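You operate a simulated robot arm through the tools that you are given. There is no shell and no other tool. Be economical: measure what you need, move in short steps, check, and stop when the job is done.

Carry out the task below with a simulated robot arm. There is one attempt and no reset: what you move stays moved.

Task
Take the board patch that says "F-54" from the top of the sample bench and put it on the white panel.

The check looks at the end state, three seconds after you hand in, the way a careful person would. Anything else that was tipped, shoved, dropped, spilled or broken makes it a failure.

Robot
A 7-joint arm with a two-finger parallel gripper, fixed in place. Base frame: the origin is at the foot of the arm, x ahead of it, y to its left, z up; the work surface is at about z = 0. Lengths are in m, angles in degrees, forces in N, time in s.
With the tool pointing down near the work surface it reaches from about 0.24 to 0.62 m from the base axis. Its first joint turns from -66.0 to 66.0 degrees. Payload 2.6 kg.
Tool frame: the origin (TCP) lies between the finger pads and is the grasp point; the fingertips stand 0.03 m ahead of it; z points along the fingers, y is the line along which they close. The gripper opens to 0.094 m. The fingers are 0.028 m wide and 0.01 m thick; the gripper's body (0.05 by 0.096 m) begins 0.055 m behind the TCP.
Orientation is that of the tool frame in the base frame, as a unit quaternion [w, x, y, z]. With the fingers straight down and closing along the base's y, the tool's x points along the base's -x, its y along +y and its z along -z.

Tools
- The arm moves only by the tool move_arm. Its argument "commands" is a list of rows, each a list of 7 numbers: the turn, a rotation vector about the tool's x, y, z in degrees, then the shift along the tool's x, y, z in m, then the finger opening in m, from 0 to 0.094. In form: [[rx, ry, rz, tx, ty, tz, jaw], ...]. A call has 1 to 10 rows; each row shifts and turns the commanded pose from where the row before left it, along the tool's axes as they then stand. Each row takes 0.2 s and may step no farther than 0.05 m and 8.6 degrees from the row before; otherwise, or with a gripper value out of range, the whole call is refused. Where a pose cannot be reached the arm comes as near as it can. A force on the tool above 40 N (or 10 N above the force at the start of the call, whichever is more), or a blocked arm, ends the call early, and 0.2 s more pass. The fingers move at their own pace (about 0.072 m/s each) and stop on an object; they squeeze with about 37 N. The grip force told is the motor's: it shows also when the fingers shut on nothing. Time passes only in rows, and 0.2 s behind the last, so rows that do not move let the fingers close. It gives the time, the measured TCP pose, the force on the tool (base axes), the opening and the grip force at its end, in the units of the frame above (readings bear some noise), and new pictures: "views" is both (left out), scene, wrist or none.
- Cameras (640 x 400 px; columns grow to the right, rows downward): "scene" is fixed at [0.0336, 0.4354, 0.5512]; the picture's right is [-0.76, -0.65, 0.00], its down [-0.38, 0.44, -0.81] and it looks along [0.53, -0.61, -0.59] (base axes); focal length 339 px, centre (320, 200). "wrist" rides on the gripper at [-0.037, 0, -0.058] in the tool frame; the picture's right is [0.00, -1.00, 0.00], its down [0.97, 0.00, -0.24] and it looks along [0.24, 0.00, 0.97] (tool axes); focal length 218 px, centre (320, 200). There is no depth. A picture from a camera that has moved, and an enlarged one, comes with that camera's place and axes in the base frame and with its lens. The place of the scene camera against the robot may be out by one fixed shift of up to 0.012 m in any direction.
- inspect(camera, box): a new picture of the part [left, top, right, bottom] of that camera's present view, enlarged. It takes no simulated time.
- close_job(): hands the job in; it is judged then, once.

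Go step by step. Nothing tells you positions but the pictures and the camera data: compare them with the known pose of the tool, close in by small moves and look again before you grip or let go. The budget is 90 turns and 150 pictures, counting those below and the enlarged ones. Unless the task says otherwise, let go and move clear before handing in, and close with one line.

The tools are called after "Emit:" as name(argument=value, ...) on one line, values as JSON. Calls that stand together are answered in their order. move_arm: Moves the arm, as the interface text tells. Its arguments: {"type":"object","properties":{"commands":{"type":"array"},"views":{"type":"string","enum":["both","scene","wrist","none"]}},"required":["commands"]} The other tools are called the same way: inspect (camera, box) takes an enlarged picture of a part of a camera's view; close_job () hands the job in.

At the start:

```text
time_s: 0.0
tcp_pos: [0.3928, 0.1674, 0.3332]
tool_rot: [0.0, -0.001, 1.0, 0.0]
force: [-1.2, 0.8, -0.2]
grip_width: 0.0937
finger_force: 0.1
```

scene: 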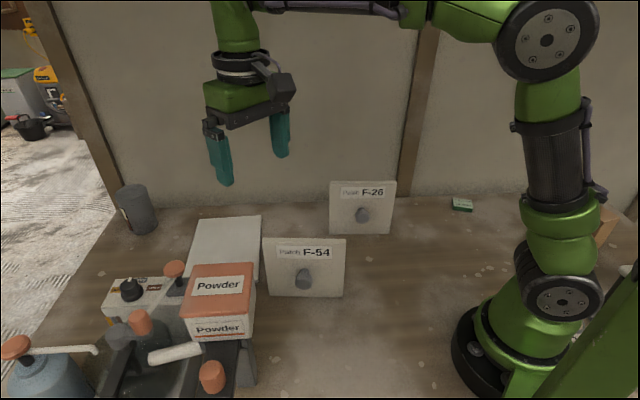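
wrist: 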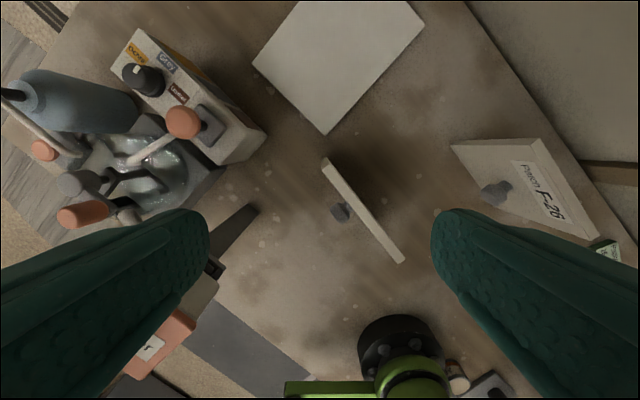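

I see the F-54 patch standing as a thin board with a knob, and a white panel lying beyond it. I'll look closer at both before moving.

Emit:
inspect(camera="scene", box=[170, 160, 410, 310])

Emit:
inspect(camera="wrist", box=[240, 0, 480, 280])

```text
2.67 times, centred on (290, 235) of scene
camera zoom: at [0.0336, 0.4354, 0.5512], right [-0.76, -0.65, 0.0], down [-0.38, 0.44, -0.81], along [0.53, -0.61, -0.59], focal length 903 px, centre (400, 107)
```

zoom: 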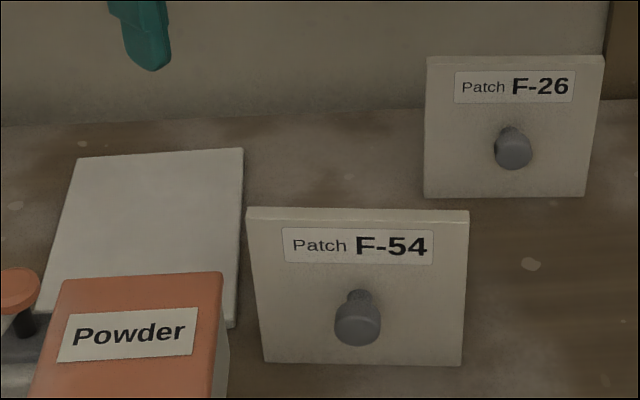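

```text
1.43 times, centred on (360, 140) of wrist
camera zoom: at [0.4301, 0.1682, 0.391], right [0.0, -1.0, 0.0], down [-0.97, 0.0, 0.24], along [-0.24, 0.0, -0.97], focal length 312 px, centre (263, 286)
```

zoom: 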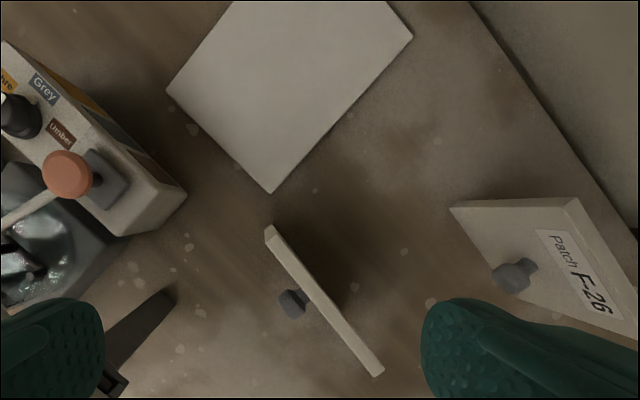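

Board F-54 stands upright, its top edge running roughly from (0.41, 0.16) to (0.27, 0.06), with the top at about z = 0.13. I'll move above it and turn the jaw so it closes across the thickness.

Emit:
move_arm(commands=[[0, 0, 0, 0.026, -0.027, 0.01, 0.094], [0, 0, 0, 0.026, -0.027, 0.01, 0.094], [0, 0, -7.7, 0, 0, 0, 0.094], [0, 0, -7.7, 0, 0, 0, 0.094], [0, 0, -7.7, 0, 0, 0, 0.094], [0, 0, -7.7, 0, 0, 0, 0.094], [0, 0, -7.7, 0, 0, 0, 0.094], [0, 0, 0, 0, 0, 0, 0.094]])

```text
time_s: 1.8
tcp_pos: [0.3399, 0.1138, 0.3135]
tool_rot: [0.0, -0.332, 0.943, 0.0]
force: [0.8, 0.4, 0.3]
grip_width: 0.0938
finger_force: 0.0
camera wrist: at [0.3699, 0.1375, 0.3712], right [0.62, -0.78, 0.0], down [-0.76, -0.61, 0.24], along [-0.19, -0.15, -0.97], focal length 218 px, centre (320, 200)
```

scene: 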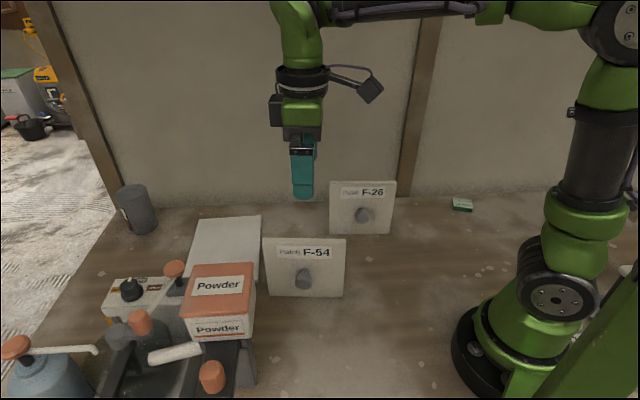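
wrist: 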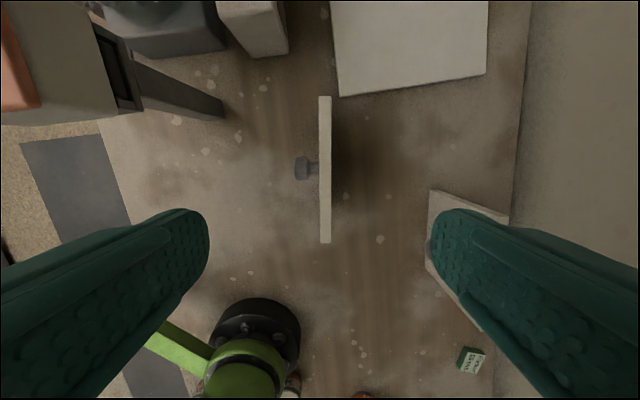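

The yaw matches the board. Its centre comes out at about (0.349, 0.114) with the top at z ≈ 0.136, so I'll shift slightly and come down partway.

Emit:
move_arm(commands=[[0, 0, 0, -0.007, -0.0055, 0.03, 0.094], [0, 0, 0, 0, 0, 0.04, 0.094], [0, 0, 0, 0, 0, 0.04, 0.094], [0, 0, 0, 0, 0, 0, 0.094]])

```text
time_s: 2.8
tcp_pos: [0.3489, 0.1134, 0.2031]
tool_rot: [0.0, -0.33, 0.944, 0.001]
force: [0.5, -0.3, -0.3]
grip_width: 0.0938
finger_force: 0.1
camera wrist: at [0.3786, 0.1366, 0.2603], right [0.62, -0.78, 0.0], down [-0.76, -0.6, 0.24], along [-0.19, -0.15, -0.97], focal length 218 px, centre (320, 200)
```

scene: 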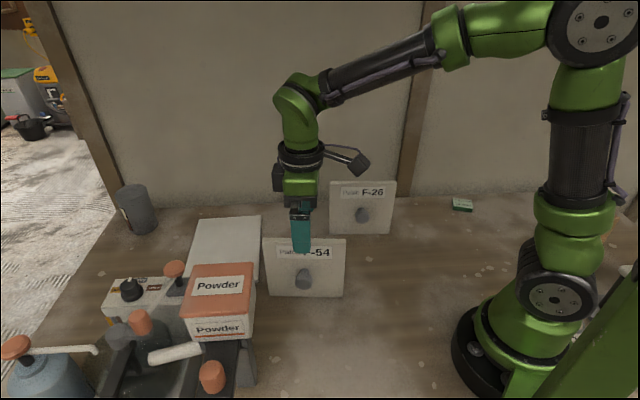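
wrist: 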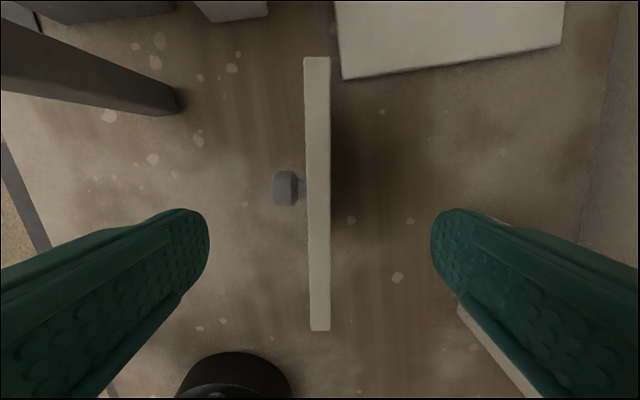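

The board is centred between the fingers. I'll go down to TCP z ≈ 0.125, which keeps the tips above the knob.

Emit:
move_arm(commands=[[0, 0, 0, 0, 0, 0.03, 0.094], [0, 0, 0, 0, 0, 0.03, 0.094], [0, 0, 0, 0, 0, 0.018, 0.094], [0, 0, 0, 0, 0, 0, 0.094]])

Emit:
inspect(camera="scene", box=[230, 190, 390, 310])

```text
time_s: 3.8
tcp_pos: [0.3499, 0.1148, 0.1248]
tool_rot: [0.001, -0.33, 0.944, 0.0]
force: [-0.4, -0.7, 0.2]
grip_width: 0.0939
finger_force: 0.2
camera wrist: at [0.3789, 0.1383, 0.1827], right [0.62, -0.78, 0.0], down [-0.76, -0.6, 0.24], along [-0.19, -0.15, -0.97], focal length 218 px, centre (320, 200)
```

scene: 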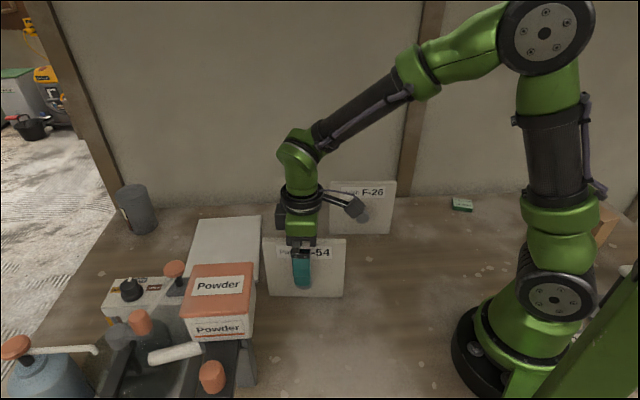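
wrist: 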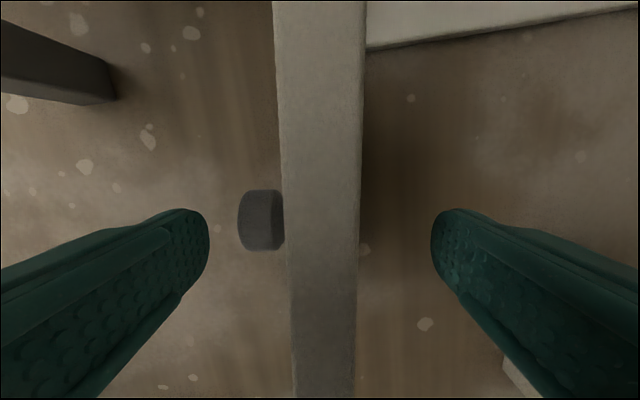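

```text
3.33 times, centred on (310, 250) of scene
camera zoom: at [0.0336, 0.4354, 0.5512], right [-0.76, -0.65, 0.0], down [-0.38, 0.44, -0.81], along [0.53, -0.61, -0.59], focal length 1128 px, centre (353, 33)
```

zoom: 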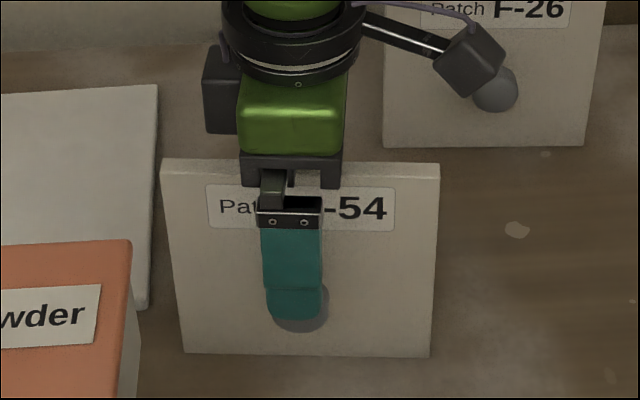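

The fingers straddle the board. The knob top is only a little below the tips, so I'll lift 6 mm for margin and then close.

Emit:
move_arm(commands=[[0, 0, 0, 0, 0, -0.006, 0.094], [0, 0, 0, 0, 0, 0, 0.06], [0, 0, 0, 0, 0, 0, 0.03], [0, 0, 0, 0, 0, 0, 0.0], [0, 0, 0, 0, 0, 0, 0.0], [0, 0, 0, 0, 0, 0, 0.0], [0, 0, 0, 0, 0, 0, 0.0]])

```text
time_s: 5.4
tcp_pos: [0.3499, 0.1144, 0.1321]
tool_rot: [-0.001, -0.329, 0.944, -0.001]
force: [0.4, -0.5, 1.7]
grip_width: 0.0165
finger_force: 37.2
camera wrist: at [0.3787, 0.1382, 0.1893], right [0.62, -0.78, 0.0], down [-0.76, -0.6, 0.24], along [-0.19, -0.15, -0.97], focal length 218 px, centre (320, 200)
```

scene: 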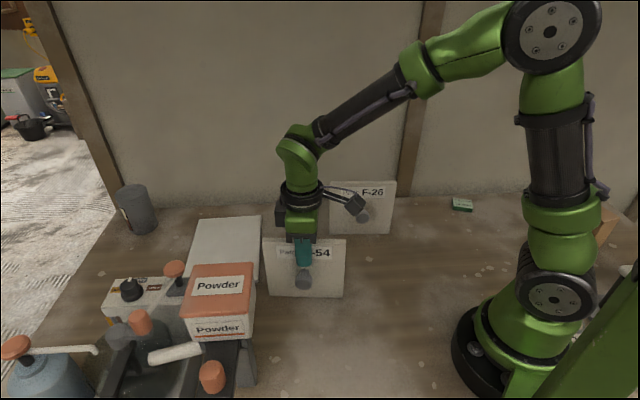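
wrist: 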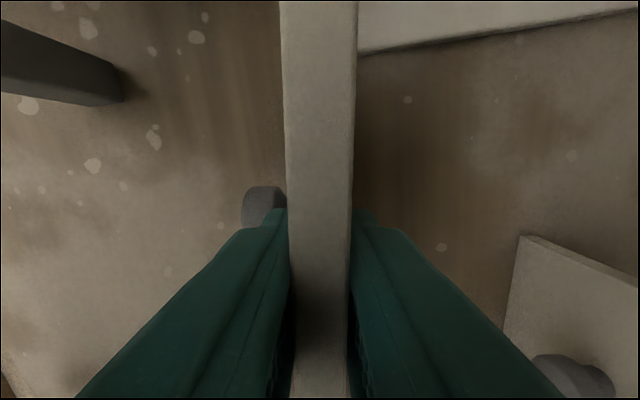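

The board is gripped (16.5 mm thick, 37 N), and it measures about 0.157 long by 0.14 high. I'll lift it straight up.

Emit:
move_arm(commands=[[0, 0, 0, 0, 0, -0.01, 0.0], [0, 0, 0, 0, 0, -0.03, 0.0], [0, 0, 0, 0, 0, -0.04, 0.0], [0, 0, 0, 0, 0, -0.04, 0.0], [0, 0, 0, 0, 0, -0.04, 0.0], [0, 0, 0, 0, 0, 0, 0.0]])

```text
time_s: 6.8
tcp_pos: [0.3481, 0.1128, 0.2935]
tool_rot: [0.0, -0.33, 0.944, 0.0]
force: [-0.2, -0.3, -2.3]
grip_width: 0.0166
finger_force: 37.1
camera wrist: at [0.3774, 0.1371, 0.3492], right [0.62, -0.78, 0.0], down [-0.76, -0.6, 0.24], along [-0.19, -0.15, -0.97], focal length 218 px, centre (320, 200)
```

scene: 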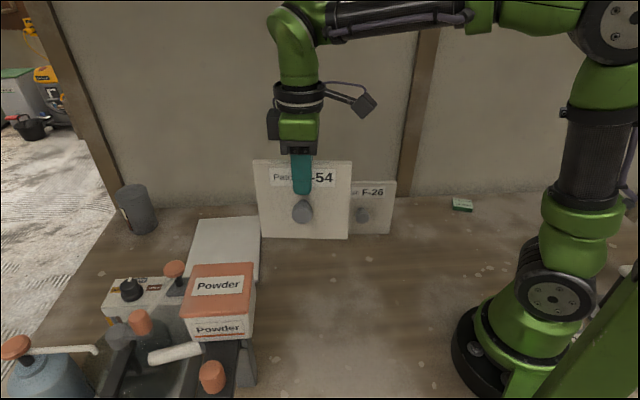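
wrist: 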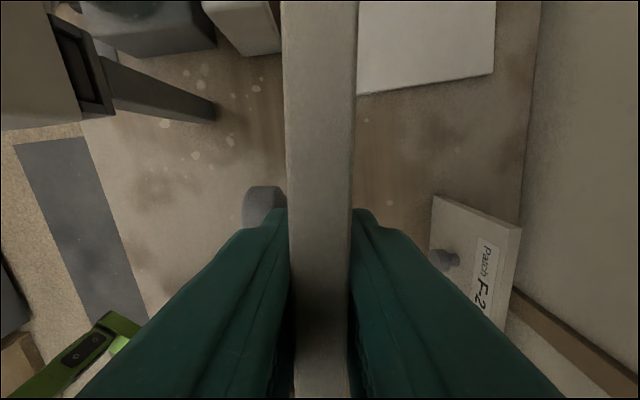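

The board is held firmly and is clear of the bench. Next I'll turn it about 82° so it lines up with the panel's long side.

Emit:
move_arm(commands=[[0, 0, 8.17, 0, 0, 0, 0], [0, 0, 8.17, 0, 0, 0, 0], [0, 0, 8.17, 0, 0, 0, 0], [0, 0, 8.17, 0, 0, 0, 0], [0, 0, 8.17, 0, 0, 0, 0], [0, 0, 8.17, 0, 0, 0, 0], [0, 0, 8.17, 0, 0, 0, 0], [0, 0, 8.17, 0, 0, 0, 0], [0, 0, 8.17, 0, 0, 0, 0], [0, 0, 8.17, 0, 0, 0, 0]])

```text
time_s: 9.0
tcp_pos: [0.347, 0.1128, 0.2914]
tool_rot: [0.001, 0.369, 0.93, 0.0]
force: [0.6, 0.1, -3.2]
grip_width: 0.0167
finger_force: 36.8
camera wrist: at [0.3764, 0.089, 0.3496], right [-0.69, -0.73, 0.0], down [-0.71, 0.67, 0.24], along [-0.17, 0.16, -0.97], focal length 218 px, centre (320, 200)
```

scene: 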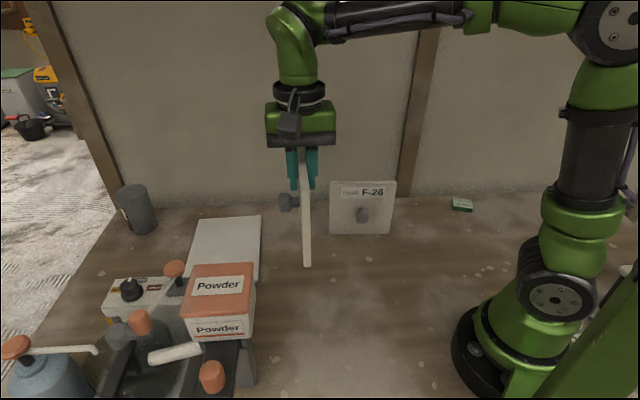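
wrist: 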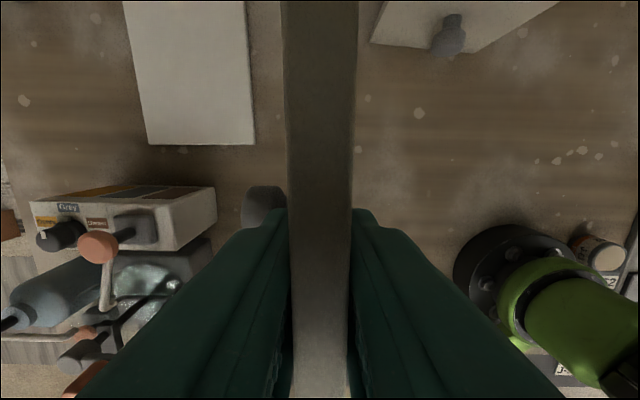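

The board's yaw now matches the panel's long side. The panel centre is at about (0.580, 0.141), so I'll carry the board across at height to roughly (0.572, 0.132).

Emit:
move_arm(commands=[[0, 0, 0, -0.0251, 0.028, 0, 0], [0, 0, 0, -0.0251, 0.028, 0, 0], [0, 0, 0, -0.0251, 0.028, 0, 0], [0, 0, 0, -0.0251, 0.028, 0, 0], [0, 0, 0, -0.0251, 0.028, 0, 0], [0, 0, 0, -0.0251, 0.028, 0, 0], [0, 0, 0, 0, 0, 0, 0]])

```text
time_s: 10.6
tcp_pos: [0.5439, 0.1374, 0.2855]
tool_rot: [0.0, 0.367, 0.93, 0.0]
force: [0.3, 0.3, -1.3]
grip_width: 0.0165
finger_force: 37.4
out of reach, approached as far as the arm can: row 6
camera wrist: at [0.5722, 0.1122, 0.3426], right [-0.68, -0.73, 0.0], down [-0.71, 0.66, 0.24], along [-0.17, 0.16, -0.97], focal length 218 px, centre (320, 200)
```

scene: 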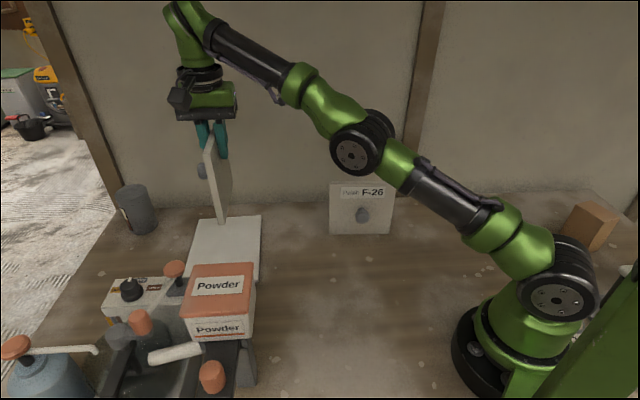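
wrist: 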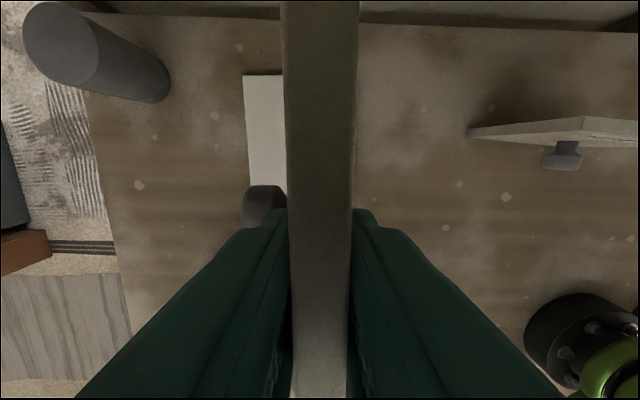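

At this height the arm is at its reach limit, at (0.544, 0.137), but that is already over the panel. Reach improves lower down, so I'll descend partway and check.

Emit:
move_arm(commands=[[0, 0, 0, 0, 0, 0.03, 0], [0, 0, 0, 0, 0, 0.03, 0], [0, 0, 0, 0, 0, 0.03, 0], [0, 0, 0, 0, 0, 0, 0]])

Emit:
inspect(camera="scene", box=[130, 130, 330, 290])

```text
time_s: 11.6
tcp_pos: [0.5729, 0.144, 0.2042]
tool_rot: [0.0, 0.368, 0.93, 0.001]
force: [0.4, 0.1, -2.8]
grip_width: 0.0165
finger_force: 36.4
out of reach, approached as far as the arm can: row 1, 2, 3
camera wrist: at [0.6017, 0.1181, 0.2617], right [-0.68, -0.73, 0.0], down [-0.71, 0.66, 0.24], along [-0.18, 0.16, -0.97], focal length 218 px, centre (320, 200)
```

scene: 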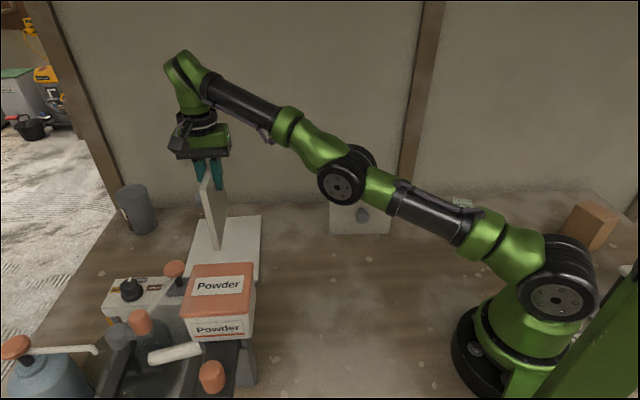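
wrist: 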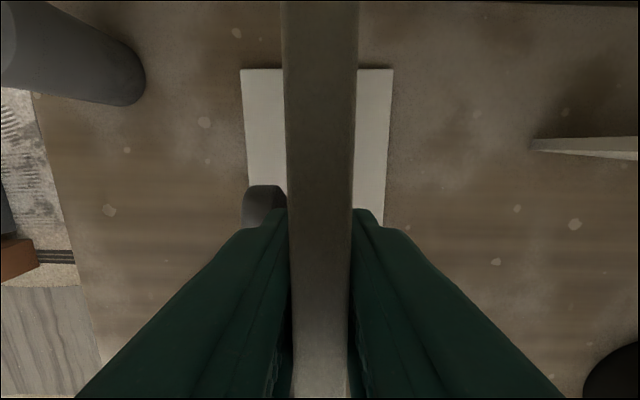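

```text
2.50 times, centred on (230, 210) of scene
camera zoom: at [0.0337, 0.4354, 0.5512], right [-0.76, -0.65, 0.0], down [-0.38, 0.44, -0.81], along [0.53, -0.61, -0.59], focal length 846 px, centre (545, 175)
```

zoom: 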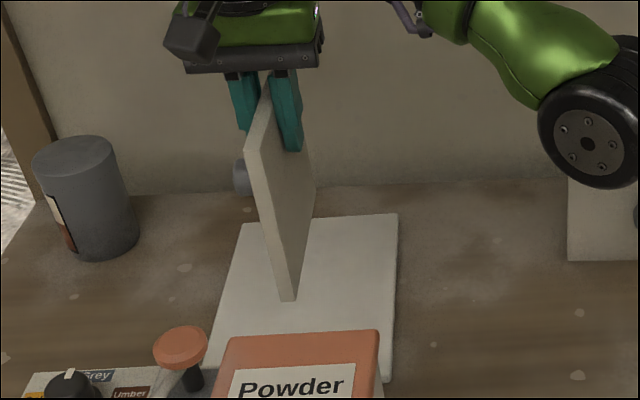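

The board is centred over the panel and yaw-aligned, with its bottom about 0.07 above the bench. I'll continue down in small steps.

Emit:
move_arm(commands=[[0, 0, 0, 0, 0, 0.02, 0], [0, 0, 0, 0, 0, 0.015, 0], [0, 0, 0, 0, 0, 0, 0]])

Emit:
inspect(camera="scene", box=[150, 140, 310, 290])

```text
time_s: 12.4
tcp_pos: [0.5826, 0.1464, 0.1733]
tool_rot: [-0.001, 0.368, 0.93, -0.001]
force: [-0.3, -0.1, -2.4]
grip_width: 0.0164
finger_force: 36.8
out of reach, approached as far as the arm can: row 1, 2
camera wrist: at [0.6102, 0.1214, 0.23], right [-0.68, -0.73, 0.0], down [-0.71, 0.66, 0.24], along [-0.18, 0.16, -0.97], focal length 218 px, centre (320, 200)
```

scene: 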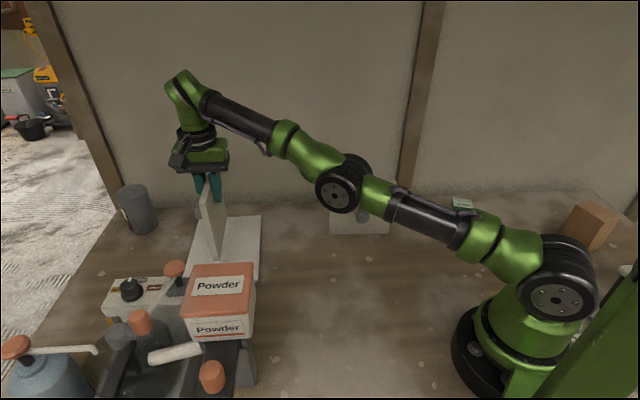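
wrist: 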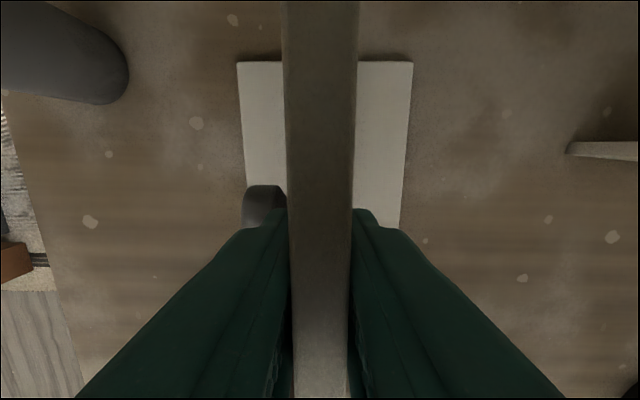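

```text
2.67 times, centred on (230, 215) of scene
camera zoom: at [0.0336, 0.4354, 0.5512], right [-0.76, -0.65, 0.0], down [-0.38, 0.44, -0.81], along [0.53, -0.61, -0.59], focal length 903 px, centre (560, 160)
```

zoom: 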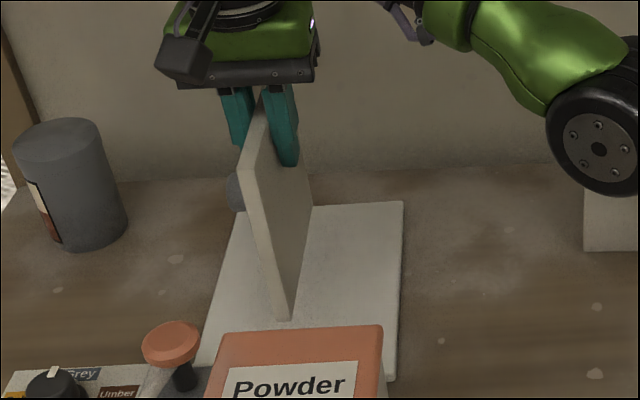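

As the arm descends it slides outward along its reach limit, to (0.583, 0.146). I'll pull the target inward and watch before going lower.

Emit:
move_arm(commands=[[0, 0, 0, 0.002, -0.012, 0, 0], [0, 0, 0, 0.002, -0.008, 0, 0], [0, 0, 0, 0, 0, 0, 0]], views="none")

```text
time_s: 13.2
tcp_pos: [0.5838, 0.1367, 0.1773]
tool_rot: [-0.001, 0.368, 0.93, -0.001]
force: [-0.1, 0.6, -1.9]
grip_width: 0.0163
finger_force: 36.4
out of reach, approached as far as the arm can: row 1, 2
```

The command is still beyond reach, so I'll pull back radially a little more.

Emit:
move_arm(commands=[[0, 0, 0, 0.008, -0.012, 0, 0], [0, 0, 0, 0, 0, 0, 0]], views="none")

```text
time_s: 13.8
tcp_pos: [0.5828, 0.137, 0.1787]
tool_rot: [0.0, 0.368, 0.93, 0.0]
force: [-0.3, -0.5, -2.4]
grip_width: 0.0164
finger_force: 36.6
out of reach, approached as far as the arm can: row 1
```

Emit:
move_arm(commands=[[0, 0, 0, 0.008, -0.012, 0, 0], [0, 0, 0, 0.006, -0.008, 0, 0], [0, 0, 0, 0, 0, 0, 0]], views="wrist")

```text
time_s: 14.6
tcp_pos: [0.58, 0.1389, 0.1853]
tool_rot: [0.0, 0.368, 0.93, -0.001]
force: [0.0, -0.1, -2.3]
grip_width: 0.0167
finger_force: 36.9
out of reach, approached as far as the arm can: row 1, 2
camera wrist: at [0.6084, 0.1136, 0.2438], right [-0.68, -0.73, 0.0], down [-0.71, 0.66, 0.24], along [-0.18, 0.16, -0.97], focal length 218 px, centre (320, 200)
```

wrist: 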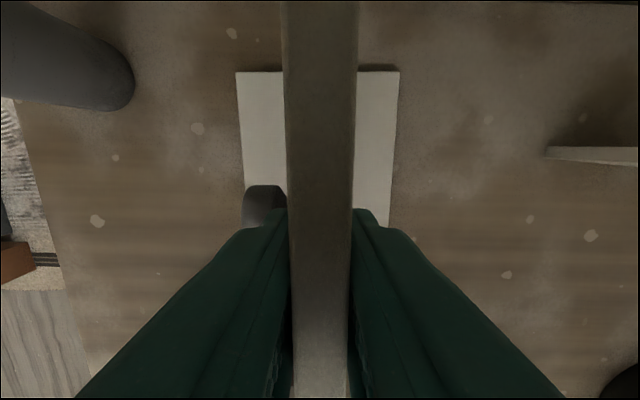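

The inward moves only slide the arm along its reach boundary, and the board is still centred on the panel. I'll try one combined inward-and-down step.

Emit:
move_arm(commands=[[0, 0, 0, 0.017, -0.0257, 0.02, 0], [0, 0, 0, 0, 0, 0, 0]], views="none")

```text
time_s: 15.2
tcp_pos: [0.5849, 0.1387, 0.1724]
tool_rot: [-0.002, 0.368, 0.93, 0.0]
force: [0.2, 0.3, -1.6]
grip_width: 0.0163
finger_force: 37.1
out of reach, approached as far as the arm can: row 1
```

It moved down to z = 0.172 and stayed over the panel. I'll keep descending in small steps, watching force and position.

Emit:
move_arm(commands=[[0, 0, 0, 0.004, -0.004, 0.012, 0], [0, 0, 0, 0.002, -0.002, 0.008, 0], [0, 0, 0, 0, 0, 0, 0]])

Emit:
inspect(camera="scene", box=[150, 140, 310, 290])

```text
time_s: 16.0
tcp_pos: [0.5877, 0.1418, 0.1569]
tool_rot: [-0.001, 0.368, 0.93, -0.001]
force: [-0.7, -0.4, -2.0]
grip_width: 0.0162
finger_force: 36.8
out of reach, approached as far as the arm can: row 1, 2
camera wrist: at [0.6148, 0.118, 0.2147], right [-0.68, -0.73, 0.0], down [-0.71, 0.66, 0.24], along [-0.18, 0.16, -0.97], focal length 218 px, centre (320, 200)
```

scene: 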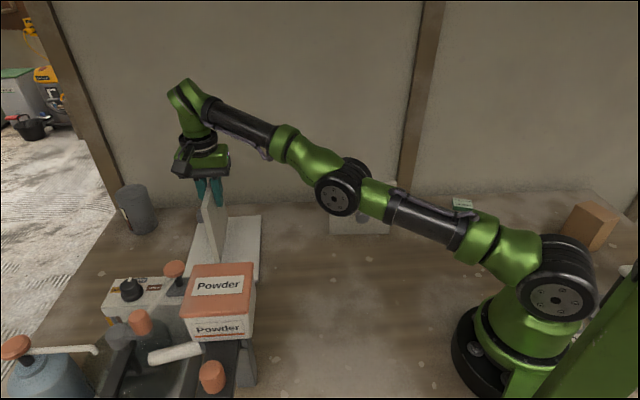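
wrist: 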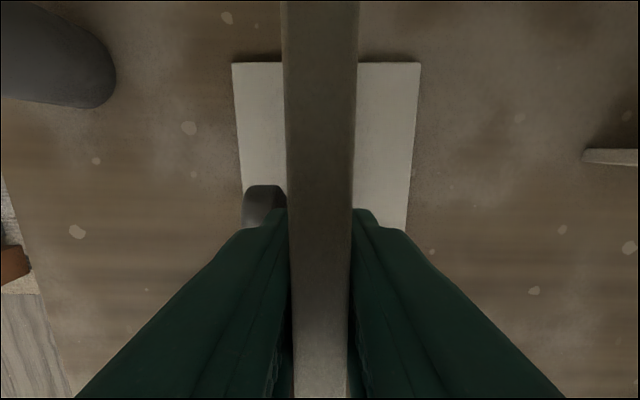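

```text
2.67 times, centred on (230, 215) of scene
camera zoom: at [0.0336, 0.4354, 0.5512], right [-0.76, -0.65, 0.0], down [-0.38, 0.44, -0.81], along [0.53, -0.61, -0.59], focal length 903 px, centre (560, 160)
```

zoom: 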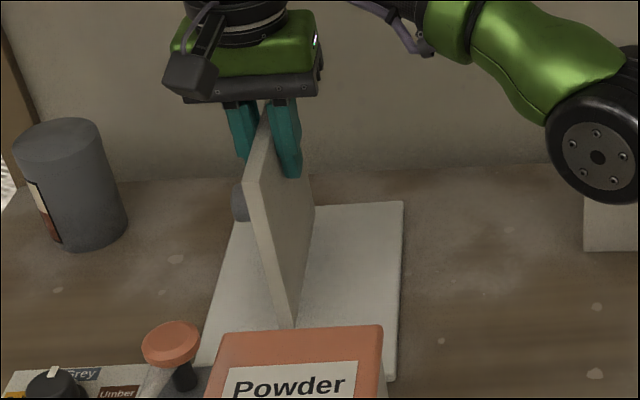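

The board is still well centred, with its bottom roughly 1.5 cm above the panel. I'll lower gently until contact.

Emit:
move_arm(commands=[[0, 0, 0, 0.001, -0.001, 0.006, 0], [0, 0, 0, 0.001, -0.001, 0.005, 0], [0, 0, 0, 0, 0, 0, 0]], views="none")

```text
time_s: 16.8
tcp_pos: [0.5897, 0.1436, 0.1457]
tool_rot: [0.0, 0.368, 0.93, -0.001]
force: [0.0, 0.1, -2.6]
grip_width: 0.0164
finger_force: 37.7
out of reach, approached as far as the arm can: row 2
```

Emit:
move_arm(commands=[[0, 0, 0, 0.0005, -0.0005, 0.003, 0], [0, 0, 0, 0, 0, 0, 0]], views="none")

Emit:
inspect(camera="scene", box=[180, 190, 270, 280])

```text
time_s: 17.4
tcp_pos: [0.5901, 0.1432, 0.1439]
tool_rot: [-0.002, 0.368, 0.93, 0.0]
force: [-0.7, -0.1, -2.1]
grip_width: 0.0168
finger_force: 37.2
```

```text
4.44 times, centred on (225, 235) of scene
camera zoom: at [0.0336, 0.4354, 0.5512], right [-0.76, -0.65, 0.0], down [-0.38, 0.44, -0.81], along [0.53, -0.61, -0.59], focal length 1505 px, centre (742, 44)
```

zoom: 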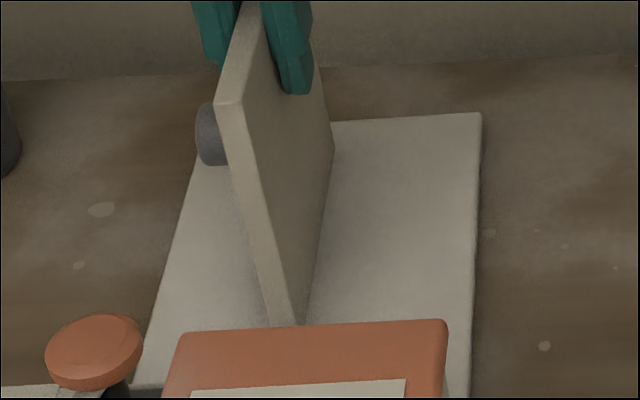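

No contact yet, since the force still shows only the board's weight. I'll go lower in 2 to 3 mm steps.

Emit:
move_arm(commands=[[0, 0, 0, 0, 0, 0.0025, 0], [0, 0, 0, 0, 0, 0, 0]], views="none")

```text
time_s: 18.0
tcp_pos: [0.5903, 0.1428, 0.1427]
tool_rot: [0.0, 0.369, 0.93, 0.0]
force: [-2.5, 1.2, 6.6]
grip_width: 0.0167
finger_force: 36.9
```

Contact: the force is now +6.6 N upward, so the board rests on the panel. I'll ease off slightly and open the fingers gradually.

Emit:
move_arm(commands=[[0, 0, 0, 0, 0, -0.0008, 0], [0, 0, 0, 0, 0, 0, 0.018], [0, 0, 0, 0, 0, 0, 0.022], [0, 0, 0, 0, 0, 0, 0.03], [0, 0, 0, 0, 0, 0, 0.03]])

Emit:
inspect(camera="scene", box=[170, 160, 290, 280])

```text
time_s: 19.2
tcp_pos: [0.5904, 0.1436, 0.1429]
tool_rot: [0.0, 0.368, 0.93, 0.0]
force: [-0.1, 0.3, -0.5]
grip_width: 0.03
finger_force: 0.0
camera wrist: at [0.6179, 0.1182, 0.2006], right [-0.68, -0.73, 0.0], down [-0.71, 0.66, 0.24], along [-0.18, 0.16, -0.97], focal length 218 px, centre (320, 200)
```

scene: 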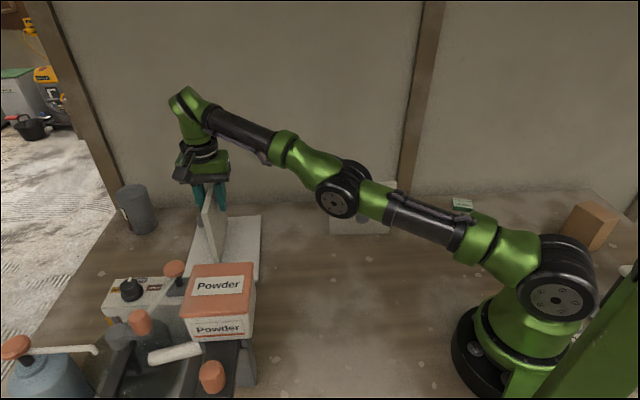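
wrist: 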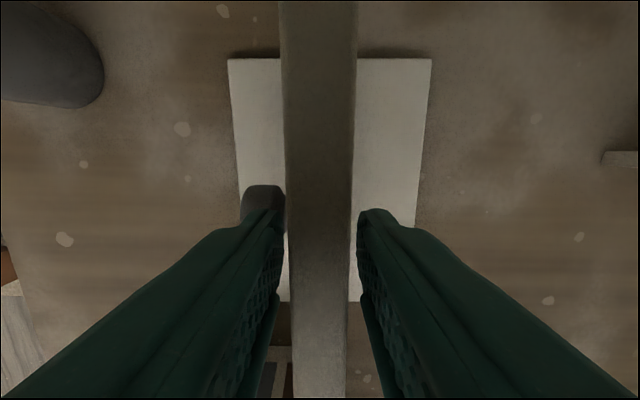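

```text
3.33 times, centred on (230, 220) of scene
camera zoom: at [0.0336, 0.4354, 0.5512], right [-0.76, -0.65, 0.0], down [-0.38, 0.44, -0.81], along [0.53, -0.61, -0.59], focal length 1128 px, centre (620, 133)
```

zoom: 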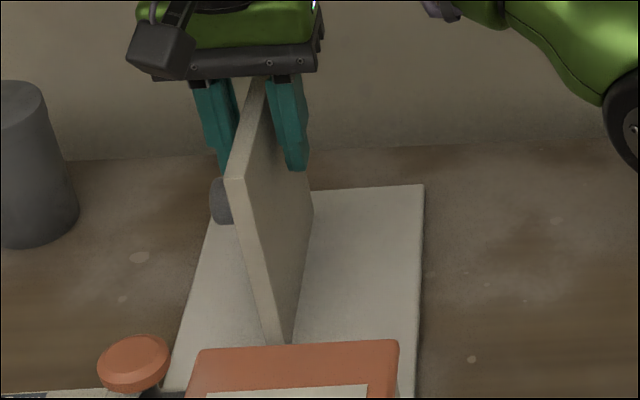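

The board stands freely upright on the panel. I'll open the fingers fully and rise straight up in small steps.

Emit:
move_arm(commands=[[0, 0, 0, 0, 0, 0, 0.06], [0, 0, 0, 0, 0, 0, 0.094], [0, 0, 0, 0, 0, 0, 0.094], [0, 0, 0, 0, 0, 0, 0.094], [0, 0, 0, 0, 0, -0.01, 0.094], [0, 0, 0, 0, 0, -0.01, 0.094], [0, 0, 0, 0, 0, 0, 0.094]], views="wrist")

```text
time_s: 20.8
tcp_pos: [0.5884, 0.1431, 0.1623]
tool_rot: [0.0, 0.369, 0.93, 0.0]
force: [-0.3, 0.2, 0.1]
grip_width: 0.0943
finger_force: 0.0
camera wrist: at [0.6149, 0.1197, 0.2201], right [-0.68, -0.73, 0.0], down [-0.71, 0.66, 0.24], along [-0.17, 0.16, -0.97], focal length 218 px, centre (320, 200)
```

wrist: 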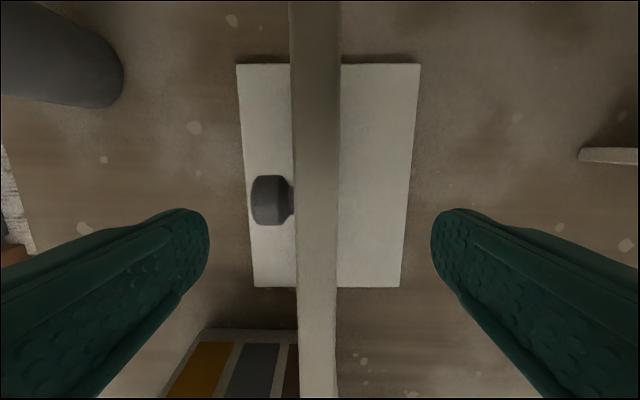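

The board stands cleanly between the open fingers. I'll keep rising until the tips clear its top.

Emit:
move_arm(commands=[[0, 0, 0, 0, 0, -0.015, 0.094], [0, 0, 0, 0, 0, -0.015, 0.094], [0, 0, 0, 0, 0, -0.015, 0.094], [0, 0, 0, 0, 0, 0, 0.094]])

```text
time_s: 21.8
tcp_pos: [0.5727, 0.1583, 0.2024]
tool_rot: [0.0, 0.368, 0.93, 0.002]
force: [-0.1, 0.0, 0.0]
grip_width: 0.0941
finger_force: 0.1
out of reach, approached as far as the arm can: row 1, 2, 3
camera wrist: at [0.5999, 0.1334, 0.2606], right [-0.68, -0.73, 0.0], down [-0.71, 0.66, 0.24], along [-0.17, 0.17, -0.97], focal length 218 px, centre (320, 200)
```

scene: 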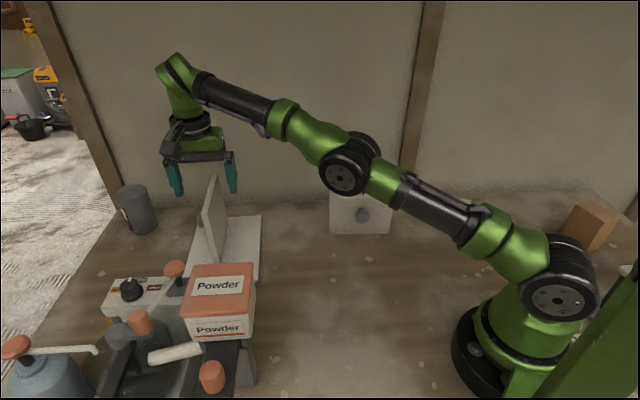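
wrist: 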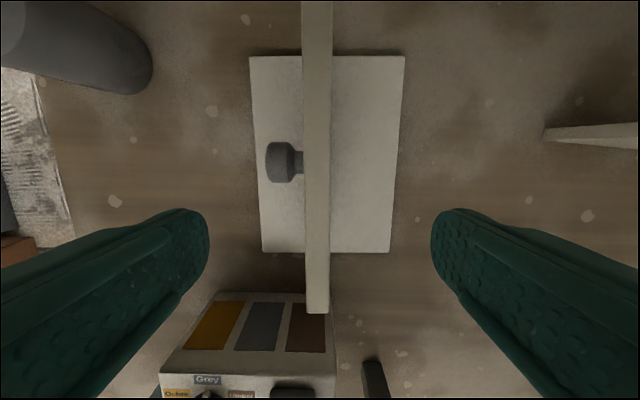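

The tips are above the board's top. One more rise to be well clear, then a last look.

Emit:
move_arm(commands=[[0, 0, 0, 0, 0, -0.02, 0.094], [0, 0, 0, 0, 0, -0.02, 0.094], [0, 0, 0, 0, 0, -0.02, 0.094], [0, 0, 0, 0, 0, 0, 0.094]])

Emit:
inspect(camera="scene", box=[150, 150, 310, 290])

```text
time_s: 22.8
tcp_pos: [0.5547, 0.1781, 0.2366]
tool_rot: [0.0, 0.367, 0.93, -0.001]
force: [0.2, 0.2, -0.3]
grip_width: 0.094
finger_force: 0.0
out of reach, approached as far as the arm can: row 1, 2, 3
camera wrist: at [0.5818, 0.1533, 0.2943], right [-0.68, -0.73, 0.0], down [-0.71, 0.66, 0.24], along [-0.17, 0.16, -0.97], focal length 218 px, centre (320, 200)
```

scene: 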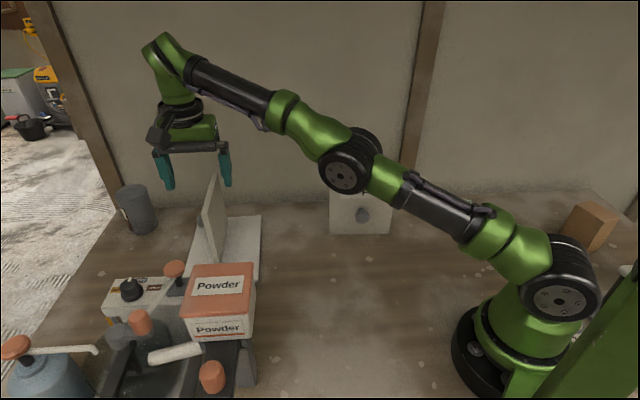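
wrist: 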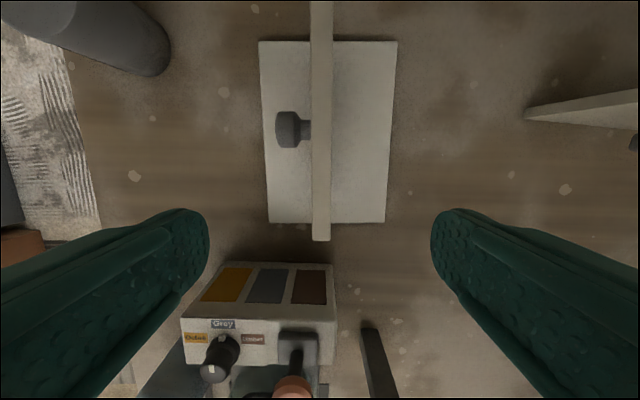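

```text
2.86 times, centred on (230, 220) of scene
camera zoom: at [0.0336, 0.4354, 0.5512], right [-0.76, -0.65, 0.0], down [-0.38, 0.44, -0.81], along [0.53, -0.61, -0.59], focal length 967 px, centre (577, 143)
```

zoom: 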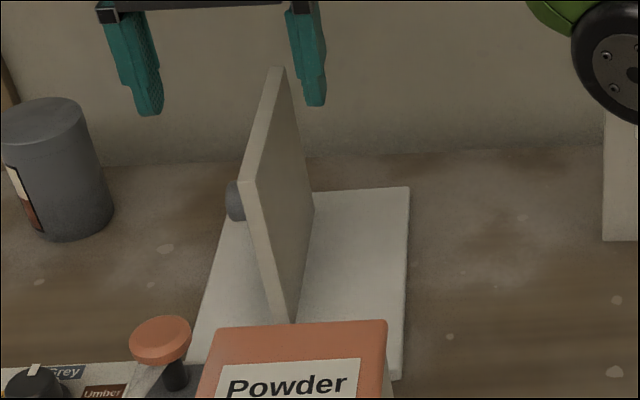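

F-54 stands upright and steady on the white panel. The gripper is open and clear, and nothing else looks disturbed, so I'm handing in.

Emit:
close_job()

```text
The job is handed in.
```

The F-54 board patch is standing upright on the white panel, roughly centred and lined up with its long side. The gripper is open and clear of it, and nothing else was moved.
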